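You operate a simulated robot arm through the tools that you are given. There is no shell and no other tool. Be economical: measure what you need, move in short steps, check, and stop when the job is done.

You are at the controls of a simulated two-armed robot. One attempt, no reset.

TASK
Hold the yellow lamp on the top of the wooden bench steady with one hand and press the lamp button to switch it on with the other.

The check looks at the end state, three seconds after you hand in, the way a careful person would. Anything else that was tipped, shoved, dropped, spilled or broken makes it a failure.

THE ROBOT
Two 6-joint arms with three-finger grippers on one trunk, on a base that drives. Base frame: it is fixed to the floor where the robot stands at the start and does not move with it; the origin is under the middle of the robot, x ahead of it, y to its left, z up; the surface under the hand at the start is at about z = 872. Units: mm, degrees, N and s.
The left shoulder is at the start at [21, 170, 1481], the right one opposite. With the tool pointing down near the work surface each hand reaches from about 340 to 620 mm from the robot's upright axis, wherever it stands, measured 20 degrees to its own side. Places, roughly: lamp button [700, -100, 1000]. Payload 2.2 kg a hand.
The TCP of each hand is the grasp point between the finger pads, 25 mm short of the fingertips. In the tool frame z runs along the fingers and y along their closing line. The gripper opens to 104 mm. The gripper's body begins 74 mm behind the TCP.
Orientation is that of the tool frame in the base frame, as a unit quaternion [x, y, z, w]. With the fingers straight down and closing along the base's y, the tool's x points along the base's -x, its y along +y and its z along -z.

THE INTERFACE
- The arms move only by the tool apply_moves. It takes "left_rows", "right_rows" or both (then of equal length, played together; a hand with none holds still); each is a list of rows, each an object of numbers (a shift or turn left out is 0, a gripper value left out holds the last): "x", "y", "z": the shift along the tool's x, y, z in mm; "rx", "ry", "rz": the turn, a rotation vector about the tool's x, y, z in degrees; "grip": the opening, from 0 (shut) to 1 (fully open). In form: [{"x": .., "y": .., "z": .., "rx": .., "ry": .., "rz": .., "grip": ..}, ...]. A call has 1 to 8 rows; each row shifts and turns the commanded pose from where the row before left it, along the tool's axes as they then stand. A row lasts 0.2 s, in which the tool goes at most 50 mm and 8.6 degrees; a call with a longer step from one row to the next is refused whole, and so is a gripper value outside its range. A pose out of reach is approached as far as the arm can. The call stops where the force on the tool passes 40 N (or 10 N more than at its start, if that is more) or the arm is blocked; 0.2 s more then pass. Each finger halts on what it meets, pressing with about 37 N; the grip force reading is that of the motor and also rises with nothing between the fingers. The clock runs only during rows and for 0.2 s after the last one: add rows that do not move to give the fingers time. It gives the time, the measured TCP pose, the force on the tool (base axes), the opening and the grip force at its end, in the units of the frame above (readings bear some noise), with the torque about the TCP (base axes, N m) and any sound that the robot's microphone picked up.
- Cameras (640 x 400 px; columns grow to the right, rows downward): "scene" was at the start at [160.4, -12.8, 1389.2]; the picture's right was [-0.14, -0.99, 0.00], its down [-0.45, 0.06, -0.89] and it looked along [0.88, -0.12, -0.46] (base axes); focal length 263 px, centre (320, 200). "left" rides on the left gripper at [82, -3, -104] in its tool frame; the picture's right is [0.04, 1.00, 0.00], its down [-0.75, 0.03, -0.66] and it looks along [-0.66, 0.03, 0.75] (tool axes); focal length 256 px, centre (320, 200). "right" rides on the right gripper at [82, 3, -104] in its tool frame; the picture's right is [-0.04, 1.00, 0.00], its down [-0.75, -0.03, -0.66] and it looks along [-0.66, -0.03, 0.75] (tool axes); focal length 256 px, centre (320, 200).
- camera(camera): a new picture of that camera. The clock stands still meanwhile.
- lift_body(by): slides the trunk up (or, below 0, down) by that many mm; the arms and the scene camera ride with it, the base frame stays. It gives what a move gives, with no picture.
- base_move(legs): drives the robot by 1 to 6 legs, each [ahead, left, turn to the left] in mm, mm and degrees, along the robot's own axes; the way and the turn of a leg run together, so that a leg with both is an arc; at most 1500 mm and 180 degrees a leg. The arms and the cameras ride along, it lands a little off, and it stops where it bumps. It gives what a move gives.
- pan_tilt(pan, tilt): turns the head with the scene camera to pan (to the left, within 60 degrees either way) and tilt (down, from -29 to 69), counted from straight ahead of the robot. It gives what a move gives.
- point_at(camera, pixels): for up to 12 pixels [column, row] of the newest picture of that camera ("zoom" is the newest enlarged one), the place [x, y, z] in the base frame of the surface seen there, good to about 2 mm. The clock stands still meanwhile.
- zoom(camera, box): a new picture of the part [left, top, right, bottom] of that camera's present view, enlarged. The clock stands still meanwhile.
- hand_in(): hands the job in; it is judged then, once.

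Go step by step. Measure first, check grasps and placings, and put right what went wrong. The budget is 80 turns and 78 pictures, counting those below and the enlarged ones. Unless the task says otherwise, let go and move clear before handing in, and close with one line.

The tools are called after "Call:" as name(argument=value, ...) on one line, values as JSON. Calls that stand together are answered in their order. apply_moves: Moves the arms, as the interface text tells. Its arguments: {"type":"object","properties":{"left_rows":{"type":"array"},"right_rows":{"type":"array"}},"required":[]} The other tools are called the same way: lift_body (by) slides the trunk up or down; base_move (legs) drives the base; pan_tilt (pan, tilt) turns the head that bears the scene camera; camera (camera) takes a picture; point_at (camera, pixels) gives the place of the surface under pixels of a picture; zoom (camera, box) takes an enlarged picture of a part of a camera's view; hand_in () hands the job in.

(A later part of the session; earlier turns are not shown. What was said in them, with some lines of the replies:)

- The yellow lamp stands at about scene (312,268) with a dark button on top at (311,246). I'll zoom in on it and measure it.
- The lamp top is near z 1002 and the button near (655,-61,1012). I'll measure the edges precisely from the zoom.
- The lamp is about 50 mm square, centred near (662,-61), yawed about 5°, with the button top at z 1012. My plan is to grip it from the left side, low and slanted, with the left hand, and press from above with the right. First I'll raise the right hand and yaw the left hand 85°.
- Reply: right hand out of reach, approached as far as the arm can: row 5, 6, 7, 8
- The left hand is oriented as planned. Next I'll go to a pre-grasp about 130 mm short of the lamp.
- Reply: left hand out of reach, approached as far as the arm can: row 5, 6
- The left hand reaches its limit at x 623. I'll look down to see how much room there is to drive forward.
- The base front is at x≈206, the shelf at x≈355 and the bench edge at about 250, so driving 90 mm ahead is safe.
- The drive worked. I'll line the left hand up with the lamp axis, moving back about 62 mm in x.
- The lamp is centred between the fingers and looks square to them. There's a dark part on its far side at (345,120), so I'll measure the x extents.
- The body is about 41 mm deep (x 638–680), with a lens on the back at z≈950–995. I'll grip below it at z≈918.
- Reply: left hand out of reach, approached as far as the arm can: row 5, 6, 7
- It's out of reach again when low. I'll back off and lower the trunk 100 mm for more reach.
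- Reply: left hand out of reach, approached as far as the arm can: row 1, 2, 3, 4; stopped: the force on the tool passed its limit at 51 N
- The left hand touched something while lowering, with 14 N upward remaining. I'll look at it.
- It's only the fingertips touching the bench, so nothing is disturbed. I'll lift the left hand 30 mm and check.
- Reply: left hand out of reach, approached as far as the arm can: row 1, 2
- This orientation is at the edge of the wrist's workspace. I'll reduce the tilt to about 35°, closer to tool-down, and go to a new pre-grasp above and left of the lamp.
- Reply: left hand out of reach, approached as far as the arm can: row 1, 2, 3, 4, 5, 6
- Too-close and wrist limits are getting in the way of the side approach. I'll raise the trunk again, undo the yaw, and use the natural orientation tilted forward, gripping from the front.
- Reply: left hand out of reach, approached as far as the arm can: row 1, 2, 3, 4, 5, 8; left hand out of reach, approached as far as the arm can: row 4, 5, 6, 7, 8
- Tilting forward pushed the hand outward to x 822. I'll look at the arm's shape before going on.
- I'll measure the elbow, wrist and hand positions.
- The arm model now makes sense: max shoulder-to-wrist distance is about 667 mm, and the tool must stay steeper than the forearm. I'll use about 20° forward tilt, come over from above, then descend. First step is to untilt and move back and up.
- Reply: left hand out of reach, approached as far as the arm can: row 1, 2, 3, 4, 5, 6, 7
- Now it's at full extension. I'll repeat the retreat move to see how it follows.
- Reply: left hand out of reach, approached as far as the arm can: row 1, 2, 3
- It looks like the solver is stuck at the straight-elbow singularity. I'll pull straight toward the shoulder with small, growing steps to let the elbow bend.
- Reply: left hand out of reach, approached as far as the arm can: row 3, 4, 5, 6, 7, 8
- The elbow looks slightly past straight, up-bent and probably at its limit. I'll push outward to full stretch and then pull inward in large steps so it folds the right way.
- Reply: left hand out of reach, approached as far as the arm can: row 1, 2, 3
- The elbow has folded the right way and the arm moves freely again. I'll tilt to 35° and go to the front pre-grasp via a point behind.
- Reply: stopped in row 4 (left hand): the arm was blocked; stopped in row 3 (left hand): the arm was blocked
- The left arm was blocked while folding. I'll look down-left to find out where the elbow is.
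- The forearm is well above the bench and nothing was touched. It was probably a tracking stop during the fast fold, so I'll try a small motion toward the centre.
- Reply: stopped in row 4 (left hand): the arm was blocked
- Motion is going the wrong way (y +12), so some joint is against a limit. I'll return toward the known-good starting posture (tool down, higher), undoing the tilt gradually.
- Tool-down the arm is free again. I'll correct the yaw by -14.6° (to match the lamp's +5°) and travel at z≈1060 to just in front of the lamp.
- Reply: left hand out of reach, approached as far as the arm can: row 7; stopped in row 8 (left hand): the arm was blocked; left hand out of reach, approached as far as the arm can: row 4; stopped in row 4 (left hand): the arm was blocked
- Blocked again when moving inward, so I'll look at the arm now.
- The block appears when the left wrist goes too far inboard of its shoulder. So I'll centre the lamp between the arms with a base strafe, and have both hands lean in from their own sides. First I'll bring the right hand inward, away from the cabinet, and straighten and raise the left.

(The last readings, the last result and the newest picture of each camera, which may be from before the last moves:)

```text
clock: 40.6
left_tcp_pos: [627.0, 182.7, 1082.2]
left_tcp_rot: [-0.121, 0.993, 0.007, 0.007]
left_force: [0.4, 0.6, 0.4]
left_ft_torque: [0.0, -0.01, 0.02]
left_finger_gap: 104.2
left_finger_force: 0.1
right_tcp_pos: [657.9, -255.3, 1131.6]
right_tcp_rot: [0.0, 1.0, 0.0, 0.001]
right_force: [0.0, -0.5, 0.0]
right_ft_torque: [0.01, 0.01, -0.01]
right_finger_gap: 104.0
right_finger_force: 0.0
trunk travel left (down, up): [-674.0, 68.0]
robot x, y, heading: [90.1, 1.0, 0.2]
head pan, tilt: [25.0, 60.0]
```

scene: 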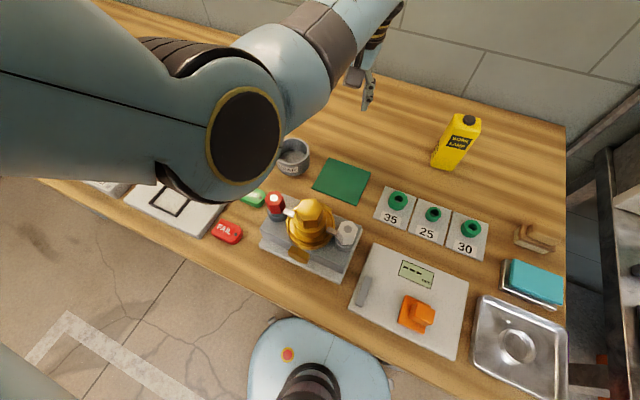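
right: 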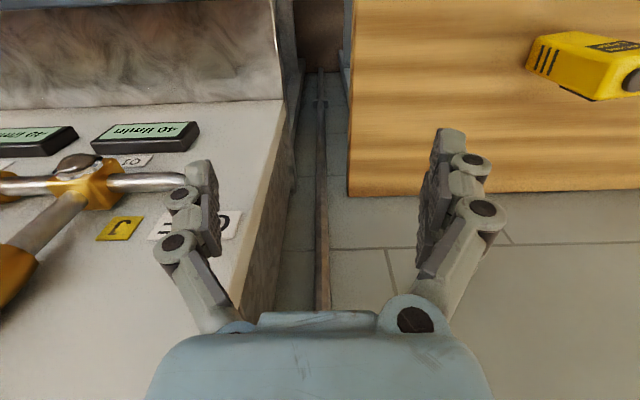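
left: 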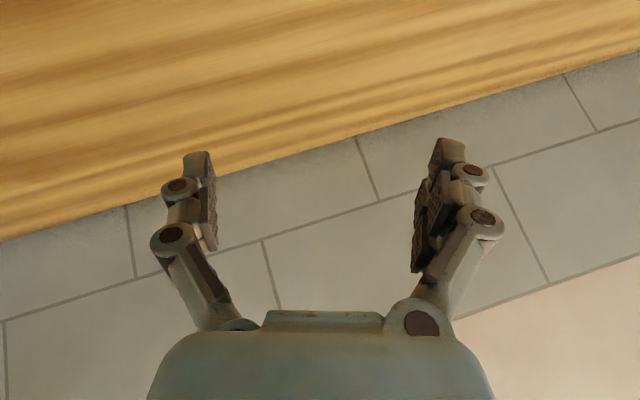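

Both hands follow well. Now I'll strafe 61 mm right and yaw the left hand by about 99°.

Call:
base_move(legs=[[0, -61, 0]])

Call:
apply_moves(left_rows=[{"rz": 8.3, "z": -5}, {"rz": 8.3, "z": -5}, {"rz": 8.3, "z": -5}, {"rz": 8.3, "z": -5}, {"rz": 8.3}, {"rz": 8.3}, {"rz": 8.3}, {"rz": 8.3}])

Call:
apply_moves(left_rows=[{"rz": 8.3}, {"rz": 8.3}, {"rz": 8.2}, {"rz": 8}, {}])

```text
clock: 41.7
left_tcp_pos: [622.9, 130.1, 1083.7]
left_tcp_rot: [-0.126, 0.992, 0.005, 0.008]
left_force: [0.1, 1.1, 0.2]
left_ft_torque: [0.0, 0.03, -0.01]
left_finger_gap: 104.2
left_finger_force: 0.0
right_tcp_pos: [657.8, -307.1, 1132.4]
right_tcp_rot: [-0.004, 1.0, -0.001, 0.0]
right_force: [-0.6, -0.9, -0.4]
right_ft_torque: [0.04, 0.0, 0.01]
right_finger_gap: 103.9
right_finger_force: 0.1
trunk travel left (down, up): [-674.0, 68.0]
robot x, y, heading: [89.9, -58.0, 0.7]
head pan, tilt: [25.0, 60.0]
stopped in leg 1: the robot was blocked; the commanded pose is now the measured one
```

```text
clock: 43.5
left_tcp_pos: [621.8, 130.3, 1102.7]
left_tcp_rot: [0.439, 0.899, 0.008, 0.003]
left_force: [-0.4, -0.1, -0.7]
left_ft_torque: [-0.02, -0.02, -0.01]
left_finger_gap: 103.8
left_finger_force: 0.1
right_tcp_pos: [658.8, -305.9, 1132.0]
right_tcp_rot: [-0.005, 1.0, -0.001, 0.0]
right_force: [-0.2, 0.7, -0.4]
right_ft_torque: [-0.02, -0.02, 0.02]
right_finger_gap: 103.8
right_finger_force: 0.1
trunk travel left (down, up): [-674.0, 68.0]
robot x, y, heading: [90.6, -53.5, 0.6]
head pan, tilt: [25.0, 60.0]
```

```text
clock: 44.7
left_tcp_pos: [623.1, 131.6, 1103.5]
left_tcp_rot: [0.675, 0.738, 0.008, 0.001]
left_force: [0.8, -0.4, -1.6]
left_ft_torque: [-0.01, 0.02, 0.02]
left_finger_gap: 104.0
left_finger_force: 0.0
right_tcp_pos: [658.5, -303.7, 1132.7]
right_tcp_rot: [-0.005, 1.0, -0.001, 0.0]
right_force: [0.0, -0.1, 0.0]
right_ft_torque: [0.03, 0.0, 0.0]
right_finger_gap: 104.1
right_finger_force: 0.0
trunk travel left (down, up): [-674.0, 68.0]
robot x, y, heading: [90.8, -54.7, 0.7]
head pan, tilt: [25.0, 60.0]
```

The base bumped something at about y -54. I'll check what it was and whether anything moved.

Call:
pan_tilt(pan=-25, tilt=60)

Call:
camera(camera="scene")

```text
clock: 45.9
left_tcp_pos: [622.2, 130.7, 1103.7]
left_tcp_rot: [0.674, 0.739, 0.009, 0.0]
left_force: [0.3, -0.2, 0.1]
left_ft_torque: [0.0, 0.01, 0.01]
left_finger_gap: 103.9
left_finger_force: 0.1
right_tcp_pos: [658.4, -305.6, 1133.5]
right_tcp_rot: [-0.005, 1.0, -0.002, 0.0]
right_force: [-0.2, -0.5, -0.3]
right_ft_torque: [-0.04, 0.02, 0.02]
right_finger_gap: 104.1
right_finger_force: 0.0
trunk travel left (down, up): [-674.0, 68.0]
robot x, y, heading: [88.1, -56.1, 0.6]
head pan, tilt: [-25.0, 60.0]
```

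```text
52 pictures are left
```

scene: 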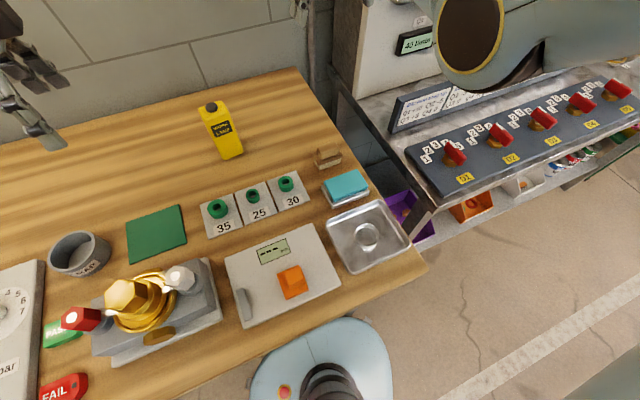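

Nothing looks moved; it was likely the bench leg or an elbow contact. I'll back off 8 mm, tilt the left hand toward the lamp and shift the right hand inward.

Call:
base_move(legs=[[0, 8, 0]])

Call:
apply_moves(left_rows=[{"ry": -8.3}, {"ry": -8.3}, {"ry": -8.3}, {"ry": -8.3}, {"ry": -8.3}, {"ry": -8.3}, {}], right_rows=[{"y": 20}, {"y": 20}, {"y": 20}, {}, {}, {}, {}])

Call:
lift_body(by=-90)

Call:
camera(camera="left")

```text
clock: 46.6
left_tcp_pos: [622.9, 137.6, 1103.1]
left_tcp_rot: [0.674, 0.739, 0.008, 0.001]
left_force: [-0.6, -1.4, -0.1]
left_ft_torque: [0.0, 0.03, 0.01]
left_finger_gap: 104.0
left_finger_force: 0.0
right_tcp_pos: [659.1, -299.3, 1131.9]
right_tcp_rot: [-0.004, 1.0, -0.001, 0.0]
right_force: [0.0, 0.2, 0.3]
right_ft_torque: [0.0, 0.05, 0.0]
right_finger_gap: 103.9
right_finger_force: 0.1
trunk travel left (down, up): [-674.0, 68.0]
robot x, y, heading: [86.2, -46.9, 0.5]
head pan, tilt: [-25.0, 60.0]
```

```text
clock: 48.2
left_tcp_pos: [623.1, 139.6, 1102.9]
left_tcp_rot: [0.616, 0.669, -0.277, 0.311]
left_force: [-0.1, -0.7, -0.7]
left_ft_torque: [0.02, 0.0, -0.02]
left_finger_gap: 103.8
left_finger_force: 0.0
right_tcp_pos: [658.6, -238.8, 1132.4]
right_tcp_rot: [-0.005, 1.0, -0.001, 0.0]
right_force: [-0.1, -0.7, -1.0]
right_ft_torque: [-0.01, -0.01, -0.01]
right_finger_gap: 103.9
right_finger_force: 0.0
trunk travel left (down, up): [-674.0, 68.0]
robot x, y, heading: [86.7, -46.6, 0.7]
head pan, tilt: [-25.0, 60.0]
```

```text
clock: 49.5
left_tcp_pos: [622.3, 139.1, 1013.4]
left_tcp_rot: [0.616, 0.669, -0.276, 0.311]
left_force: [-0.4, 0.3, -0.4]
left_ft_torque: [0.02, 0.02, 0.03]
left_finger_gap: 104.1
left_finger_force: 0.2
right_tcp_pos: [657.7, -238.1, 1041.6]
right_tcp_rot: [-0.004, 1.0, -0.001, 0.001]
right_force: [-0.5, -0.1, -0.1]
right_ft_torque: [0.02, 0.02, 0.03]
right_finger_gap: 104.0
right_finger_force: 0.1
trunk travel left (down, up): [-584.0, 158.0]
robot x, y, heading: [88.9, -47.8, 0.8]
head pan, tilt: [-25.0, 60.0]
```

```text
51 pictures are left
```

left: 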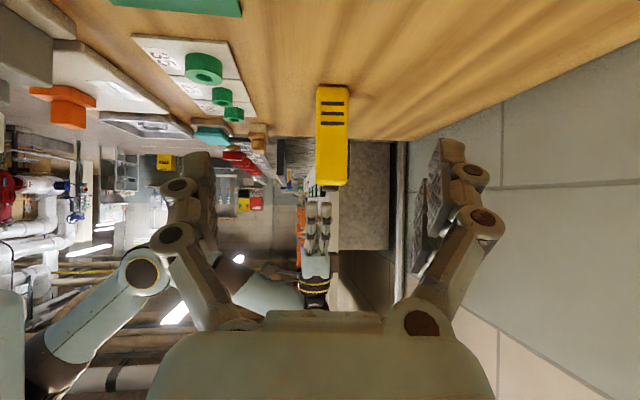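

The left arm follows correctly and the lamp is centred. Moving to the pre-grasp.

Call:
apply_moves(left_rows=[{"x": -14.5, "y": 5.2, "z": 25}, {"x": -14.5, "y": 5.2, "z": 25}, {"x": -14.5, "y": 5.2, "z": 25}, {"x": -14.5, "y": 5.4, "z": 25}, {}])

Call:
camera(camera="left")

```text
clock: 50.6
left_tcp_pos: [654.0, 27.1, 990.2]
left_tcp_rot: [0.616, 0.669, -0.277, 0.311]
left_force: [0.3, 0.0, -0.2]
left_ft_torque: [0.0, 0.0, 0.01]
left_finger_gap: 104.1
left_finger_force: 0.0
right_tcp_pos: [658.2, -237.2, 1042.6]
right_tcp_rot: [-0.004, 1.0, -0.001, 0.0]
right_force: [-0.6, 0.3, -0.3]
right_ft_torque: [-0.06, -0.02, 0.01]
right_finger_gap: 104.0
right_finger_force: 0.1
trunk travel left (down, up): [-584.0, 158.0]
robot x, y, heading: [88.7, -45.2, 0.5]
head pan, tilt: [-25.0, 60.0]
```

```text
50 pictures are left
```

left: 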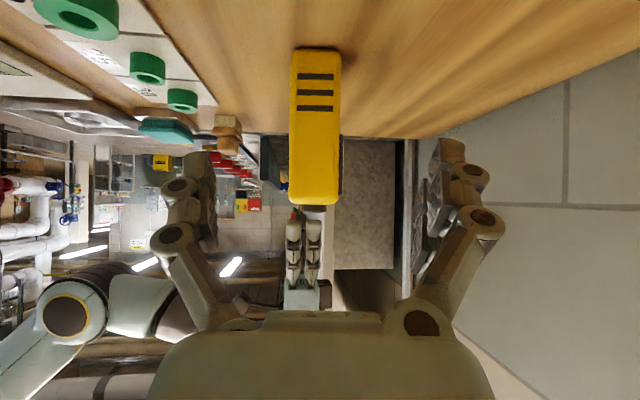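

Aligned. Advancing 107 mm along the tool to straddle the lamp low.

Call:
apply_moves(left_rows=[{"z": 27}, {"z": 27}, {"z": 27}, {"z": 26}, {}])

Call:
camera(camera="left")

Call:
pan_tilt(pan=0, tilt=30)

Call:
camera(camera="scene")

```text
clock: 51.9
left_tcp_pos: [661.8, -52.4, 921.9]
left_tcp_rot: [0.616, 0.668, -0.277, 0.311]
left_force: [-1.8, 0.6, 0.2]
left_ft_torque: [0.0, -0.01, 0.03]
left_finger_gap: 103.8
left_finger_force: 0.0
right_tcp_pos: [657.3, -236.8, 1042.3]
right_tcp_rot: [-0.004, 1.0, -0.001, 0.0]
right_force: [-0.8, -0.1, 0.6]
right_ft_torque: [0.01, 0.0, 0.03]
right_finger_gap: 103.9
right_finger_force: 0.0
trunk travel left (down, up): [-584.0, 158.0]
robot x, y, heading: [89.0, -47.2, 0.7]
head pan, tilt: [-25.0, 60.0]
```

```text
49 pictures are left
```

left: 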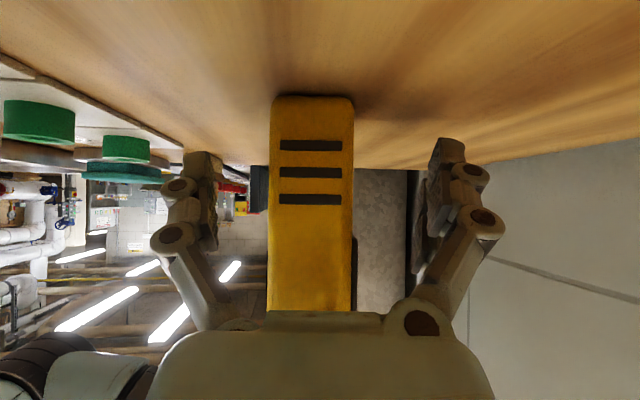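

```text
clock: 52.8
left_tcp_pos: [663.5, -53.5, 921.5]
left_tcp_rot: [0.615, 0.67, -0.276, 0.311]
left_force: [0.4, 0.2, 0.4]
left_ft_torque: [-0.03, 0.02, -0.02]
left_finger_gap: 104.5
left_finger_force: 0.1
right_tcp_pos: [658.0, -239.1, 1041.6]
right_tcp_rot: [-0.005, 1.0, 0.0, 0.0]
right_force: [-0.1, 0.4, 0.3]
right_ft_torque: [0.01, 0.04, -0.01]
right_finger_gap: 104.2
right_finger_force: 0.1
trunk travel left (down, up): [-584.0, 158.0]
robot x, y, heading: [89.8, -47.5, 0.6]
head pan, tilt: [0.0, 30.0]
```

```text
48 pictures are left
```

scene: 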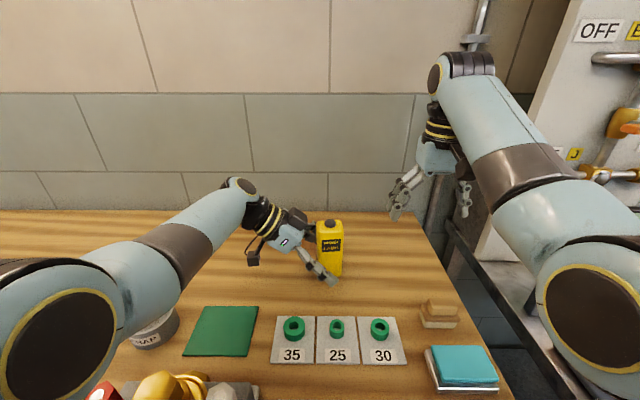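

The lamp centre is about 4–5 mm toward -x of my TCP (cols 270–355 vs 320). I'll shift by -4.5 and close gently in stages.

Call:
apply_moves(left_rows=[{"y": -4.5}, {}, {"grip": 0.6}, {"grip": 0.5}, {"grip": 0.46}, {"grip": 0.43}, {"grip": 0.41}, {}])

Call:
camera(camera="left")

```text
clock: 54.6
left_tcp_pos: [658.2, -54.9, 921.7]
left_tcp_rot: [0.616, 0.669, -0.277, 0.311]
left_force: [-0.2, -0.2, 0.7]
left_ft_torque: [-0.01, 0.01, 0.0]
left_finger_gap: 42.4
left_finger_force: 0.2
right_tcp_pos: [657.4, -239.1, 1043.0]
right_tcp_rot: [-0.005, 1.0, -0.001, 0.0]
right_force: [-1.4, -0.1, 0.0]
right_ft_torque: [0.0, 0.02, 0.02]
right_finger_gap: 104.1
right_finger_force: 0.1
trunk travel left (down, up): [-584.0, 158.0]
robot x, y, heading: [89.5, -47.4, 0.6]
head pan, tilt: [0.0, 30.0]
```

```text
47 pictures are left
```

left: 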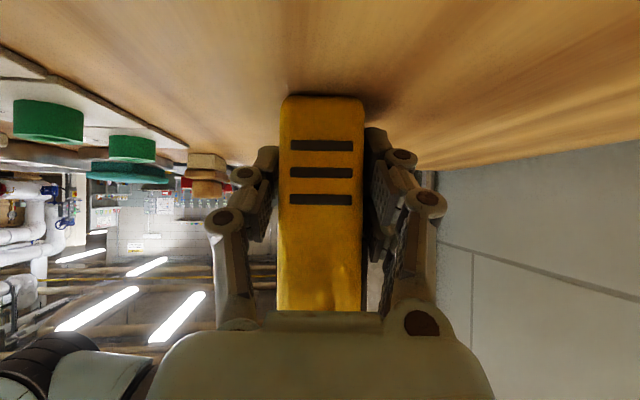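

The gap is 42.4 mm with no force yet, and the lamp is well centred. Closing to contact.

Call:
apply_moves(left_rows=[{"grip": 0.4}, {"grip": 0.39}, {"grip": 0.38}, {"grip": 0.37}, {"grip": 0.36}, {"grip": 0.34}, {}, {}])

```text
clock: 56.4
left_tcp_pos: [658.3, -54.0, 923.0]
left_tcp_rot: [0.615, 0.67, -0.275, 0.312]
left_force: [0.2, 0.2, 1.8]
left_ft_torque: [0.02, 0.09, 0.02]
left_finger_gap: 39.5
left_finger_force: 37.7
right_tcp_pos: [657.4, -238.2, 1042.2]
right_tcp_rot: [-0.005, 1.0, -0.001, -0.001]
right_force: [0.1, 0.9, -0.3]
right_ft_torque: [0.02, -0.02, -0.03]
right_finger_gap: 104.3
right_finger_force: 0.0
trunk travel left (down, up): [-584.0, 158.0]
robot x, y, heading: [89.5, -49.7, 0.5]
head pan, tilt: [0.0, 30.0]
```

The lamp is gripped (39.5 mm, 37.7 N). Now the right hand: close the gripper and tilt 40° toward the lamp.

Call:
apply_moves(right_rows=[{"grip": 0}, {"rx": -8}, {"rx": -8}, {"rx": -8}, {"rx": -8}, {"rx": -8}, {}, {}])

Call:
apply_moves(right_rows=[{"y": 30, "z": 8}, {"y": 30, "z": 8}, {"y": 25, "z": 8}, {}])

Call:
camera(camera="scene")

Call:
camera(camera="right")

```text
clock: 58.2
left_tcp_pos: [658.0, -55.2, 922.3]
left_tcp_rot: [0.615, 0.67, -0.275, 0.312]
left_force: [0.4, 0.0, 0.1]
left_ft_torque: [-0.02, 0.06, 0.03]
left_finger_gap: 39.9
left_finger_force: 36.9
right_tcp_pos: [658.8, -237.9, 1042.2]
right_tcp_rot: [-0.004, 0.94, 0.341, -0.002]
right_force: [-0.7, -0.4, -0.2]
right_ft_torque: [0.03, -0.04, 0.0]
right_finger_gap: 0.0
right_finger_force: 28.1
trunk travel left (down, up): [-584.0, 158.0]
robot x, y, heading: [90.0, -47.9, 0.5]
head pan, tilt: [0.0, 30.0]
```

```text
clock: 59.2
left_tcp_pos: [658.1, -54.1, 923.0]
left_tcp_rot: [0.615, 0.669, -0.277, 0.312]
left_force: [-0.1, 0.7, 2.1]
left_ft_torque: [-0.07, 0.1, -0.02]
left_finger_gap: 39.6
left_finger_force: 37.0
right_tcp_pos: [657.4, -159.4, 1078.2]
right_tcp_rot: [-0.003, 0.94, 0.341, -0.001]
right_force: [0.1, 0.7, 0.2]
right_ft_torque: [-0.03, 0.0, -0.02]
right_finger_gap: 0.3
right_finger_force: 28.5
trunk travel left (down, up): [-584.0, 158.0]
robot x, y, heading: [86.7, -48.0, 0.5]
head pan, tilt: [0.0, 30.0]
```

```text
46 pictures are left
```

scene: 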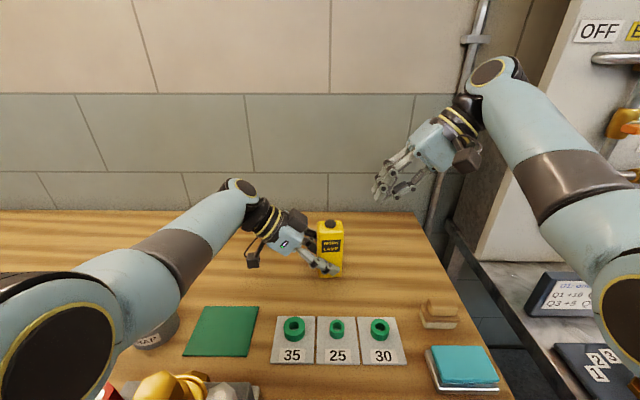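

```text
45 pictures are left
```

right: 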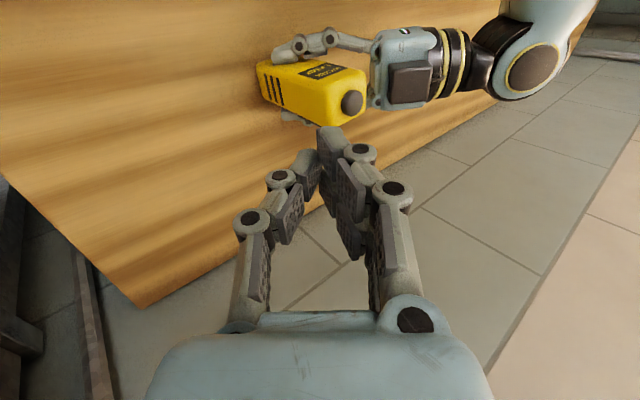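

The button is visible at right (352,102) and the fingers are closed. I'll measure the button and the fingertips.

Call:
point_at(camera="right", pixels=[[352, 102], [343, 103], [361, 103], [352, 93], [352, 111], [328, 132], [335, 140], [302, 155], [345, 165]])

Call:
zoom(camera="scene", box=[280, 140, 440, 290])

```text
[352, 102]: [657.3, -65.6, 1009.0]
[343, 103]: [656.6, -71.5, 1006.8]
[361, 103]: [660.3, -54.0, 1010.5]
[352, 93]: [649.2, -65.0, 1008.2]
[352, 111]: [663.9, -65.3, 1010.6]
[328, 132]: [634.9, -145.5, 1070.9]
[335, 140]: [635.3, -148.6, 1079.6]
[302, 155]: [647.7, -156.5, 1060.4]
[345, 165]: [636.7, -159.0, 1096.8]
```

```text
2.67 times, centred on (360, 215) of scene
```

zoom: 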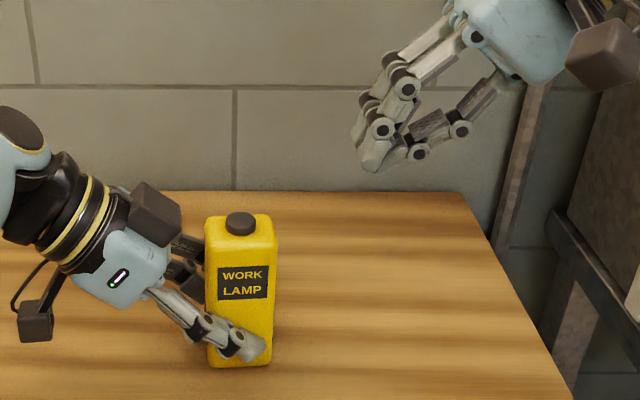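

Measuring the fingertip place from the zoom.

Call:
point_at(camera="zoom", pixels=[[370, 168], [375, 155], [362, 130], [410, 158], [385, 128], [240, 215], [228, 224], [254, 224]])

```text
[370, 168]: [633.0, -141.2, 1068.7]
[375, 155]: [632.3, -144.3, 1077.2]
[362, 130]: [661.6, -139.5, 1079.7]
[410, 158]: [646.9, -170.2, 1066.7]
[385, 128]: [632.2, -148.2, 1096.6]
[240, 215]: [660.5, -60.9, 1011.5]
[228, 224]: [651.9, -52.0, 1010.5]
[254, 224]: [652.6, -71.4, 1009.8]
```

The fingertips are centred about the TCP. I'll move horizontally over the button (TCP y≈-70) and look.

Call:
apply_moves(right_rows=[{"y": 17, "z": 14.3}, {"y": 17, "z": 14.3}, {"y": 17, "z": 14.3}, {"y": 17, "z": 14.1}, {}])

Call:
zoom(camera="scene", box=[270, 150, 430, 290])

Call:
camera(camera="right")

```text
clock: 60.4
left_tcp_pos: [658.5, -53.6, 922.2]
left_tcp_rot: [0.615, 0.669, -0.276, 0.312]
left_force: [-0.5, 0.5, 1.2]
left_ft_torque: [-0.06, 0.11, 0.0]
left_finger_gap: 39.8
left_finger_force: 36.9
right_tcp_pos: [656.3, -68.6, 1077.5]
right_tcp_rot: [-0.004, 0.94, 0.342, -0.001]
right_force: [-0.2, -0.6, -0.2]
right_ft_torque: [0.02, 0.03, -0.02]
right_finger_gap: 0.0
right_finger_force: 28.8
trunk travel left (down, up): [-584.0, 158.0]
robot x, y, heading: [85.8, -47.7, 0.3]
head pan, tilt: [0.0, 30.0]
```

```text
2.86 times, centred on (350, 220) of scene
```

zoom: 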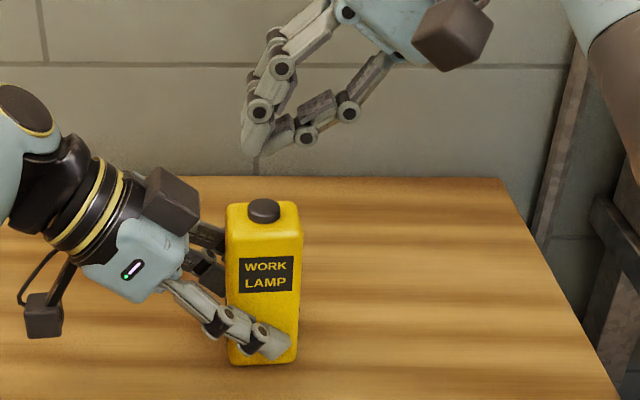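

```text
42 pictures are left
```

right: 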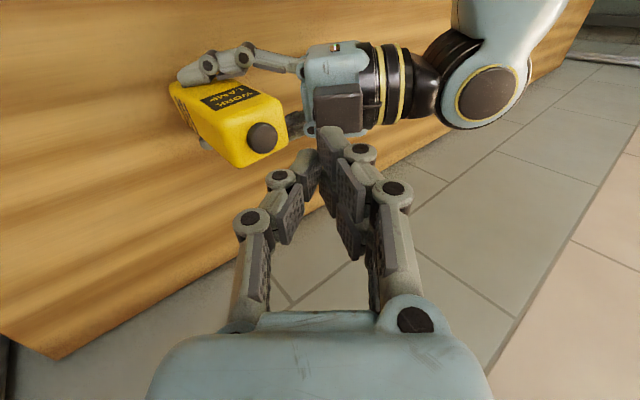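

The fingertips are above the button. I'll descend 33 mm to just above it, then check.

Call:
apply_moves(right_rows=[{"y": -7, "z": 8.4}, {"y": -7, "z": 8.4}, {"y": -7, "z": 8.4}, {}])

Call:
zoom(camera="scene", box=[280, 170, 400, 260])

Call:
zoom(camera="right", box=[200, 50, 440, 200])

```text
clock: 61.4
left_tcp_pos: [657.4, -53.2, 921.4]
left_tcp_rot: [0.615, 0.67, -0.276, 0.312]
left_force: [0.5, -0.3, 2.1]
left_ft_torque: [-0.02, 0.07, 0.01]
left_finger_gap: 39.3
left_finger_force: 37.3
right_tcp_pos: [656.0, -68.5, 1045.5]
right_tcp_rot: [-0.004, 0.94, 0.342, -0.002]
right_force: [0.4, 0.5, -0.3]
right_ft_torque: [0.0, -0.03, 0.0]
right_finger_gap: 0.1
right_finger_force: 28.6
trunk travel left (down, up): [-584.0, 158.0]
robot x, y, heading: [91.2, -45.2, 0.6]
head pan, tilt: [0.0, 30.0]
```

```text
4.44 times, centred on (340, 215) of scene
```

zoom: 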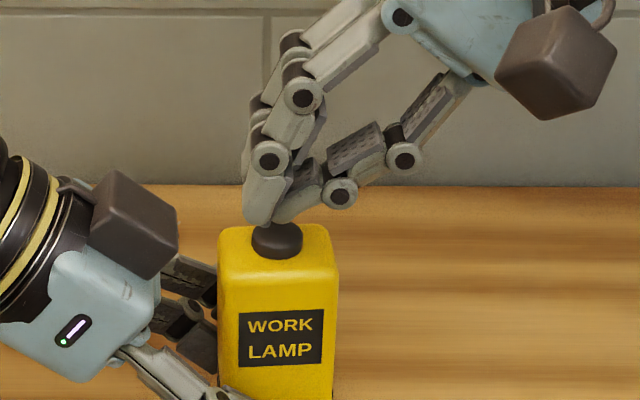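

```text
2.67 times, centred on (320, 125) of right
```

zoom: 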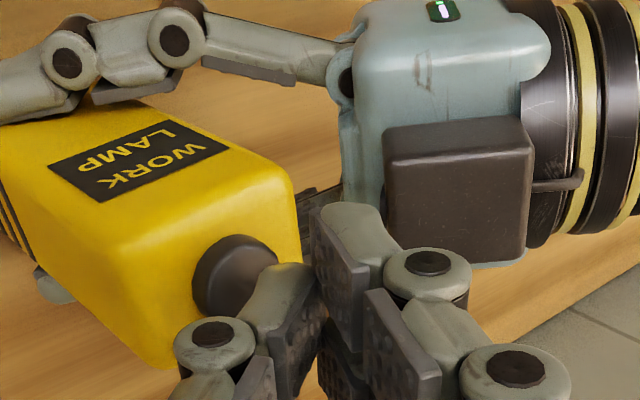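

The single finger's tip is right over the button. I'll shift 3 mm toward -y and press down in small steps.

Call:
apply_moves(right_rows=[{"x": -1.5, "y": -2.3, "z": -2}, {"y": -1.6, "z": 1.9}, {"y": -1.3, "z": 1.5}, {"y": -1.3, "z": 1.5}, {"y": -1, "z": 1.15}, {}])

Call:
zoom(camera="scene", box=[280, 170, 400, 260])

```text
clock: 62.8
left_tcp_pos: [658.7, -52.9, 921.4]
left_tcp_rot: [0.615, 0.67, -0.276, 0.312]
left_force: [-0.3, 1.2, 1.0]
left_ft_torque: [-0.01, 0.06, 0.01]
left_finger_gap: 39.9
left_finger_force: 36.7
right_tcp_pos: [657.3, -72.2, 1037.9]
right_tcp_rot: [-0.004, 0.94, 0.341, -0.001]
right_force: [-1.8, 0.5, 0.1]
right_ft_torque: [0.01, -0.01, -0.01]
right_finger_gap: 0.0
right_finger_force: 28.0
trunk travel left (down, up): [-584.0, 158.0]
robot x, y, heading: [89.5, -47.1, 0.6]
head pan, tilt: [0.0, 30.0]
```

```text
4.44 times, centred on (340, 215) of scene
```

zoom: 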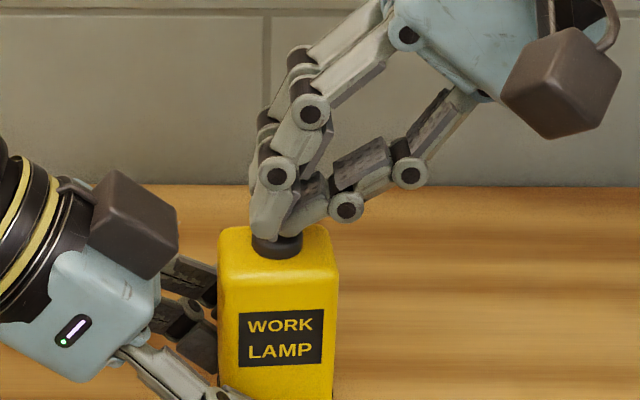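

No contact yet (force about 0), with the tip just about touching. I'll continue in 1 mm steps.

Call:
apply_moves(right_rows=[{"y": -0.64, "z": 0.77}, {"y": -0.64, "z": 0.77}, {"y": -0.64, "z": 0.77}, {}])

```text
clock: 63.8
left_tcp_pos: [658.2, -53.3, 922.7]
left_tcp_rot: [0.615, 0.67, -0.276, 0.311]
left_force: [0.2, 0.2, 0.4]
left_ft_torque: [-0.03, 0.07, -0.04]
left_finger_gap: 39.7
left_finger_force: 37.3
right_tcp_pos: [659.3, -71.8, 1034.6]
right_tcp_rot: [-0.004, 0.94, 0.341, -0.001]
right_force: [0.0, -0.6, 0.2]
right_ft_torque: [0.01, -0.03, 0.03]
right_finger_gap: 0.0
right_finger_force: 27.8
trunk travel left (down, up): [-584.0, 158.0]
robot x, y, heading: [89.8, -43.3, 0.6]
head pan, tilt: [0.0, 30.0]
```

Call:
apply_moves(right_rows=[{"y": -0.64, "z": 0.77}, {"y": -0.64, "z": 0.77}, {"y": -0.64, "z": 0.77}, {}])

Call:
zoom(camera="scene", box=[280, 170, 400, 260])

```text
clock: 64.8
left_tcp_pos: [658.8, -52.6, 921.9]
left_tcp_rot: [0.615, 0.67, -0.276, 0.311]
left_force: [0.4, -0.6, 0.2]
left_ft_torque: [0.0, 0.0, 0.02]
left_finger_gap: 39.9
left_finger_force: 36.6
right_tcp_pos: [657.7, -71.7, 1031.2]
right_tcp_rot: [-0.005, 0.94, 0.341, -0.001]
right_force: [1.0, 0.2, 1.7]
right_ft_torque: [0.02, 0.01, 0.0]
right_finger_gap: 0.3
right_finger_force: 28.4
trunk travel left (down, up): [-584.0, 158.0]
robot x, y, heading: [88.9, -45.6, 0.7]
head pan, tilt: [0.0, 30.0]
```

```text
4.44 times, centred on (340, 215) of scene
```

zoom: 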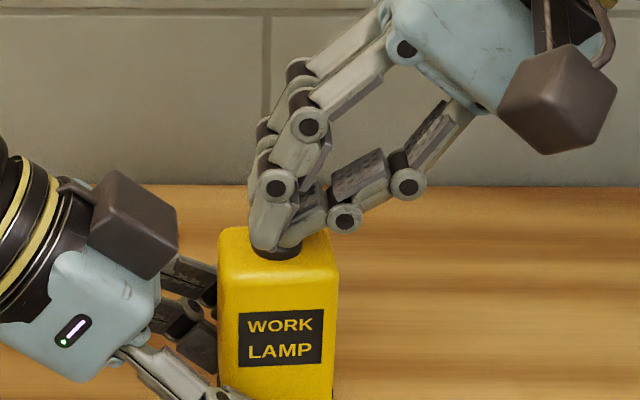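

Contact is starting (1.7 N up). I'll press on gently.

Call:
apply_moves(right_rows=[{"y": -0.64, "z": 0.77}, {"y": -0.64, "z": 0.77}, {}])

```text
clock: 65.6
left_tcp_pos: [658.0, -54.5, 923.1]
left_tcp_rot: [0.614, 0.67, -0.275, 0.312]
left_force: [0.3, -0.4, 0.4]
left_ft_torque: [-0.06, 0.03, 0.04]
left_finger_gap: 39.9
left_finger_force: 36.7
right_tcp_pos: [658.0, -69.8, 1028.8]
right_tcp_rot: [-0.004, 0.94, 0.341, -0.001]
right_force: [-0.3, 0.0, 4.1]
right_ft_torque: [0.02, 0.0, 0.0]
right_finger_gap: 0.3
right_finger_force: 29.0
trunk travel left (down, up): [-584.0, 158.0]
robot x, y, heading: [89.5, -47.9, 0.6]
head pan, tilt: [0.0, 30.0]
heard: click
```

A click was heard at 4.1 N. I'll retract the right hand straight up and check the lamp.

Call:
apply_moves(right_rows=[{"y": 2.6, "z": -3}, {"y": 6.4, "z": -7.7}, {"y": 12.8, "z": -15.3}, {"y": 12.8, "z": -15.3}, {}])

Call:
zoom(camera="scene", box=[240, 140, 440, 290])

Call:
camera(camera="right")

```text
clock: 66.8
left_tcp_pos: [658.0, -52.9, 921.2]
left_tcp_rot: [0.615, 0.67, -0.276, 0.312]
left_force: [-0.2, 0.0, 0.3]
left_ft_torque: [0.02, 0.1, 0.0]
left_finger_gap: 39.8
left_finger_force: 37.3
right_tcp_pos: [656.1, -70.0, 1082.7]
right_tcp_rot: [-0.003, 0.94, 0.341, -0.002]
right_force: [-0.2, -0.5, -0.7]
right_ft_torque: [0.01, 0.01, -0.03]
right_finger_gap: 0.0
right_finger_force: 28.8
trunk travel left (down, up): [-584.0, 158.0]
robot x, y, heading: [88.8, -47.8, 0.5]
head pan, tilt: [0.0, 30.0]
```

```text
2.67 times, centred on (340, 215) of scene
```

zoom: 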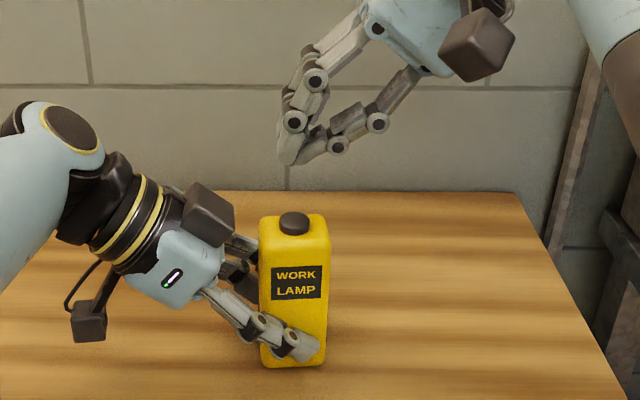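

```text
36 pictures are left
```

right: 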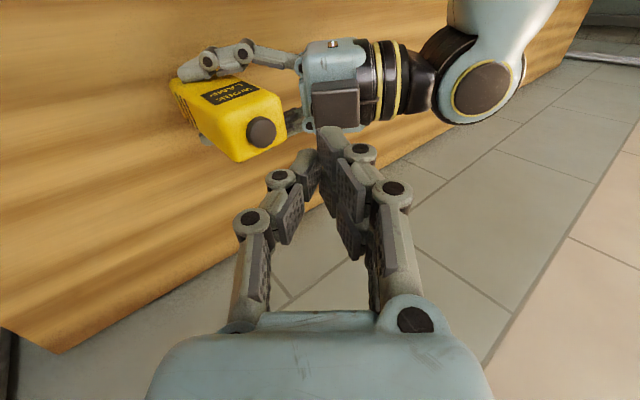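

The click was heard and the lamp still stands upright. The lens is on the back, so I'll check for light through the left camera.

Call:
camera(camera="left")

Call:
zoom(camera="scene", box=[260, 130, 420, 240])

```text
35 pictures are left
```

left: 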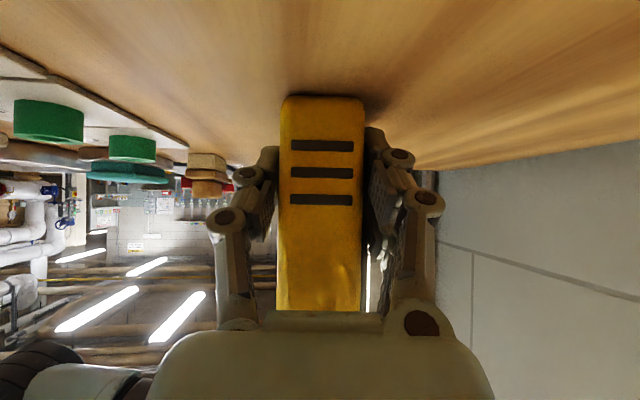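

```text
3.64 times, centred on (340, 185) of scene
```

zoom: 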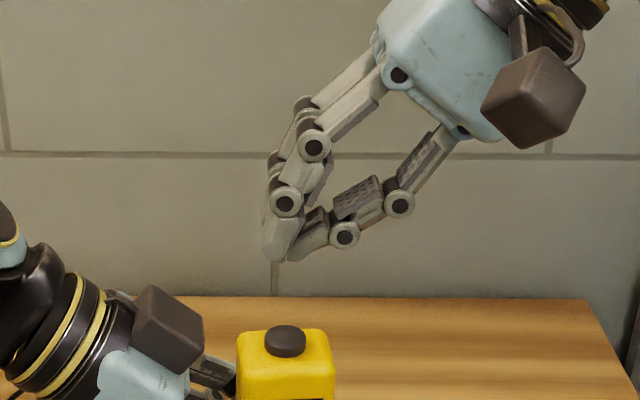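

A bright strip shows at left (368,280), where the lens was dark before. I'll zoom in.

Call:
zoom(camera="left", box=[330, 220, 430, 320])

```text
4.00 times, centred on (380, 270) of left
```

zoom: 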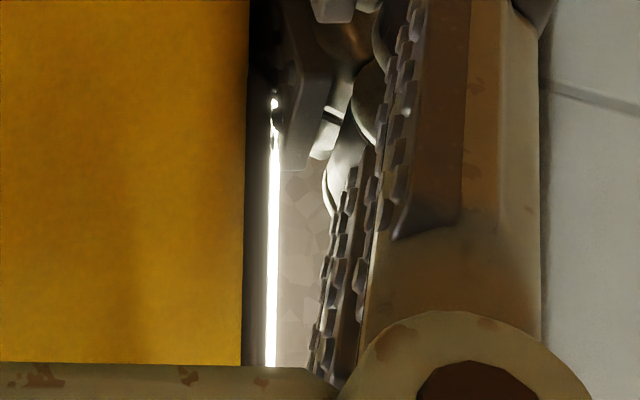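

The lens is lit, so the lamp is on. Now I'll move the right hand clear, open the left gently and retract it along the approach.

Call:
apply_moves(left_rows=[{"grip": 0.39}, {"grip": 0.42}, {"grip": 0.5}, {"grip": 0.7}, {"grip": 1.0}, {}, {}], right_rows=[{"y": -15, "z": -14}, {"y": -15, "z": -14}, {"y": -15, "z": -14}, {"y": -15, "z": -14}, {}, {}, {}])

Call:
apply_moves(left_rows=[{"y": 3.5}, {"z": -20}, {"z": -27}, {"z": -27}, {"z": -27}, {}])

Call:
camera(camera="left")

Call:
camera(camera="scene")

```text
clock: 68.4
left_tcp_pos: [657.9, -54.4, 920.7]
left_tcp_rot: [0.615, 0.67, -0.276, 0.311]
left_force: [-0.2, -0.9, 0.0]
left_ft_torque: [0.01, 0.04, 0.01]
left_finger_gap: 103.9
left_finger_force: 0.0
right_tcp_pos: [658.8, -152.1, 1088.4]
right_tcp_rot: [-0.004, 0.94, 0.341, -0.001]
right_force: [-0.6, 0.8, -0.2]
right_ft_torque: [0.02, 0.0, 0.02]
right_finger_gap: 0.0
right_finger_force: 28.5
trunk travel left (down, up): [-584.0, 158.0]
robot x, y, heading: [87.6, -46.7, 0.5]
head pan, tilt: [0.0, 30.0]
```

```text
clock: 69.8
left_tcp_pos: [653.3, 22.8, 989.3]
left_tcp_rot: [0.615, 0.67, -0.276, 0.31]
left_force: [0.0, -1.3, 0.3]
left_ft_torque: [0.03, -0.02, 0.02]
left_finger_gap: 104.1
left_finger_force: 0.0
right_tcp_pos: [659.2, -153.0, 1088.6]
right_tcp_rot: [-0.004, 0.94, 0.341, -0.002]
right_force: [-0.5, -1.2, 0.1]
right_ft_torque: [0.0, 0.02, -0.02]
right_finger_gap: 0.0
right_finger_force: 28.6
trunk travel left (down, up): [-584.0, 158.0]
robot x, y, heading: [88.7, -49.4, 0.5]
head pan, tilt: [0.0, 30.0]
```

```text
32 pictures are left
```

left: 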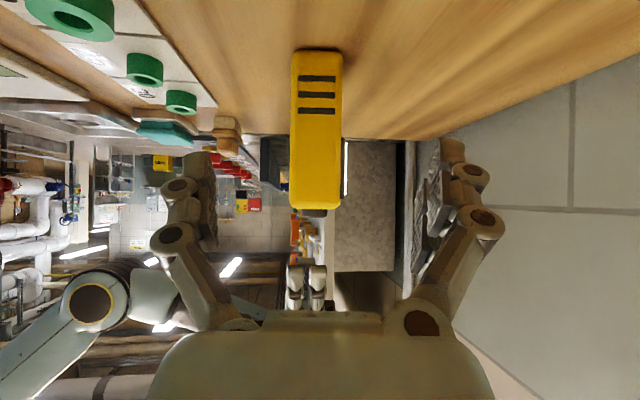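

```text
31 pictures are left
```

scene: 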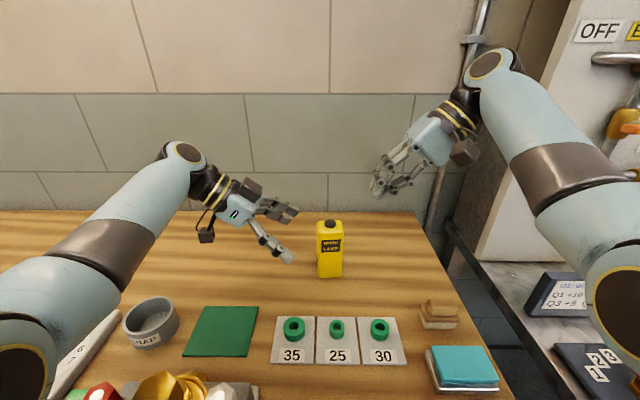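

The lamp stands upright and lit, with the bright lens edge at (345,165), and both hands are clear. One last look at the bench-front items near the elbows.

Call:
pan_tilt(pan=15, tilt=65)

Call:
camera(camera="scene")

```text
clock: 70.8
left_tcp_pos: [653.7, 22.6, 987.7]
left_tcp_rot: [0.615, 0.67, -0.277, 0.311]
left_force: [-0.3, -0.5, 0.0]
left_ft_torque: [0.03, 0.0, 0.03]
left_finger_gap: 103.8
left_finger_force: 0.1
right_tcp_pos: [659.7, -152.7, 1087.5]
right_tcp_rot: [-0.004, 0.94, 0.341, -0.002]
right_force: [-0.1, -0.4, 0.1]
right_ft_torque: [0.01, -0.01, 0.0]
right_finger_gap: 0.1
right_finger_force: 28.6
trunk travel left (down, up): [-584.0, 158.0]
robot x, y, heading: [89.8, -47.6, 0.5]
head pan, tilt: [15.0, 65.0]
```

```text
30 pictures are left
```

scene: 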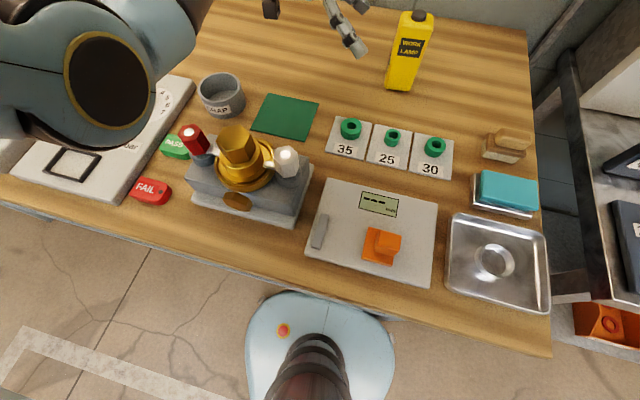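

Everything on the bench is in its place, the lamp is on and both hands are clear. Handing in.

Call:
hand_in()

```text
The job is handed in.
```

The lamp is on: I held it steady with the left hand and pressed the button with the right. The button clicked and the lens lit up. I then let go, and the lamp is still upright. The base bumped something while strafing and the left fingertips briefly touched the bench top, but nothing looks out of place in the pictures.
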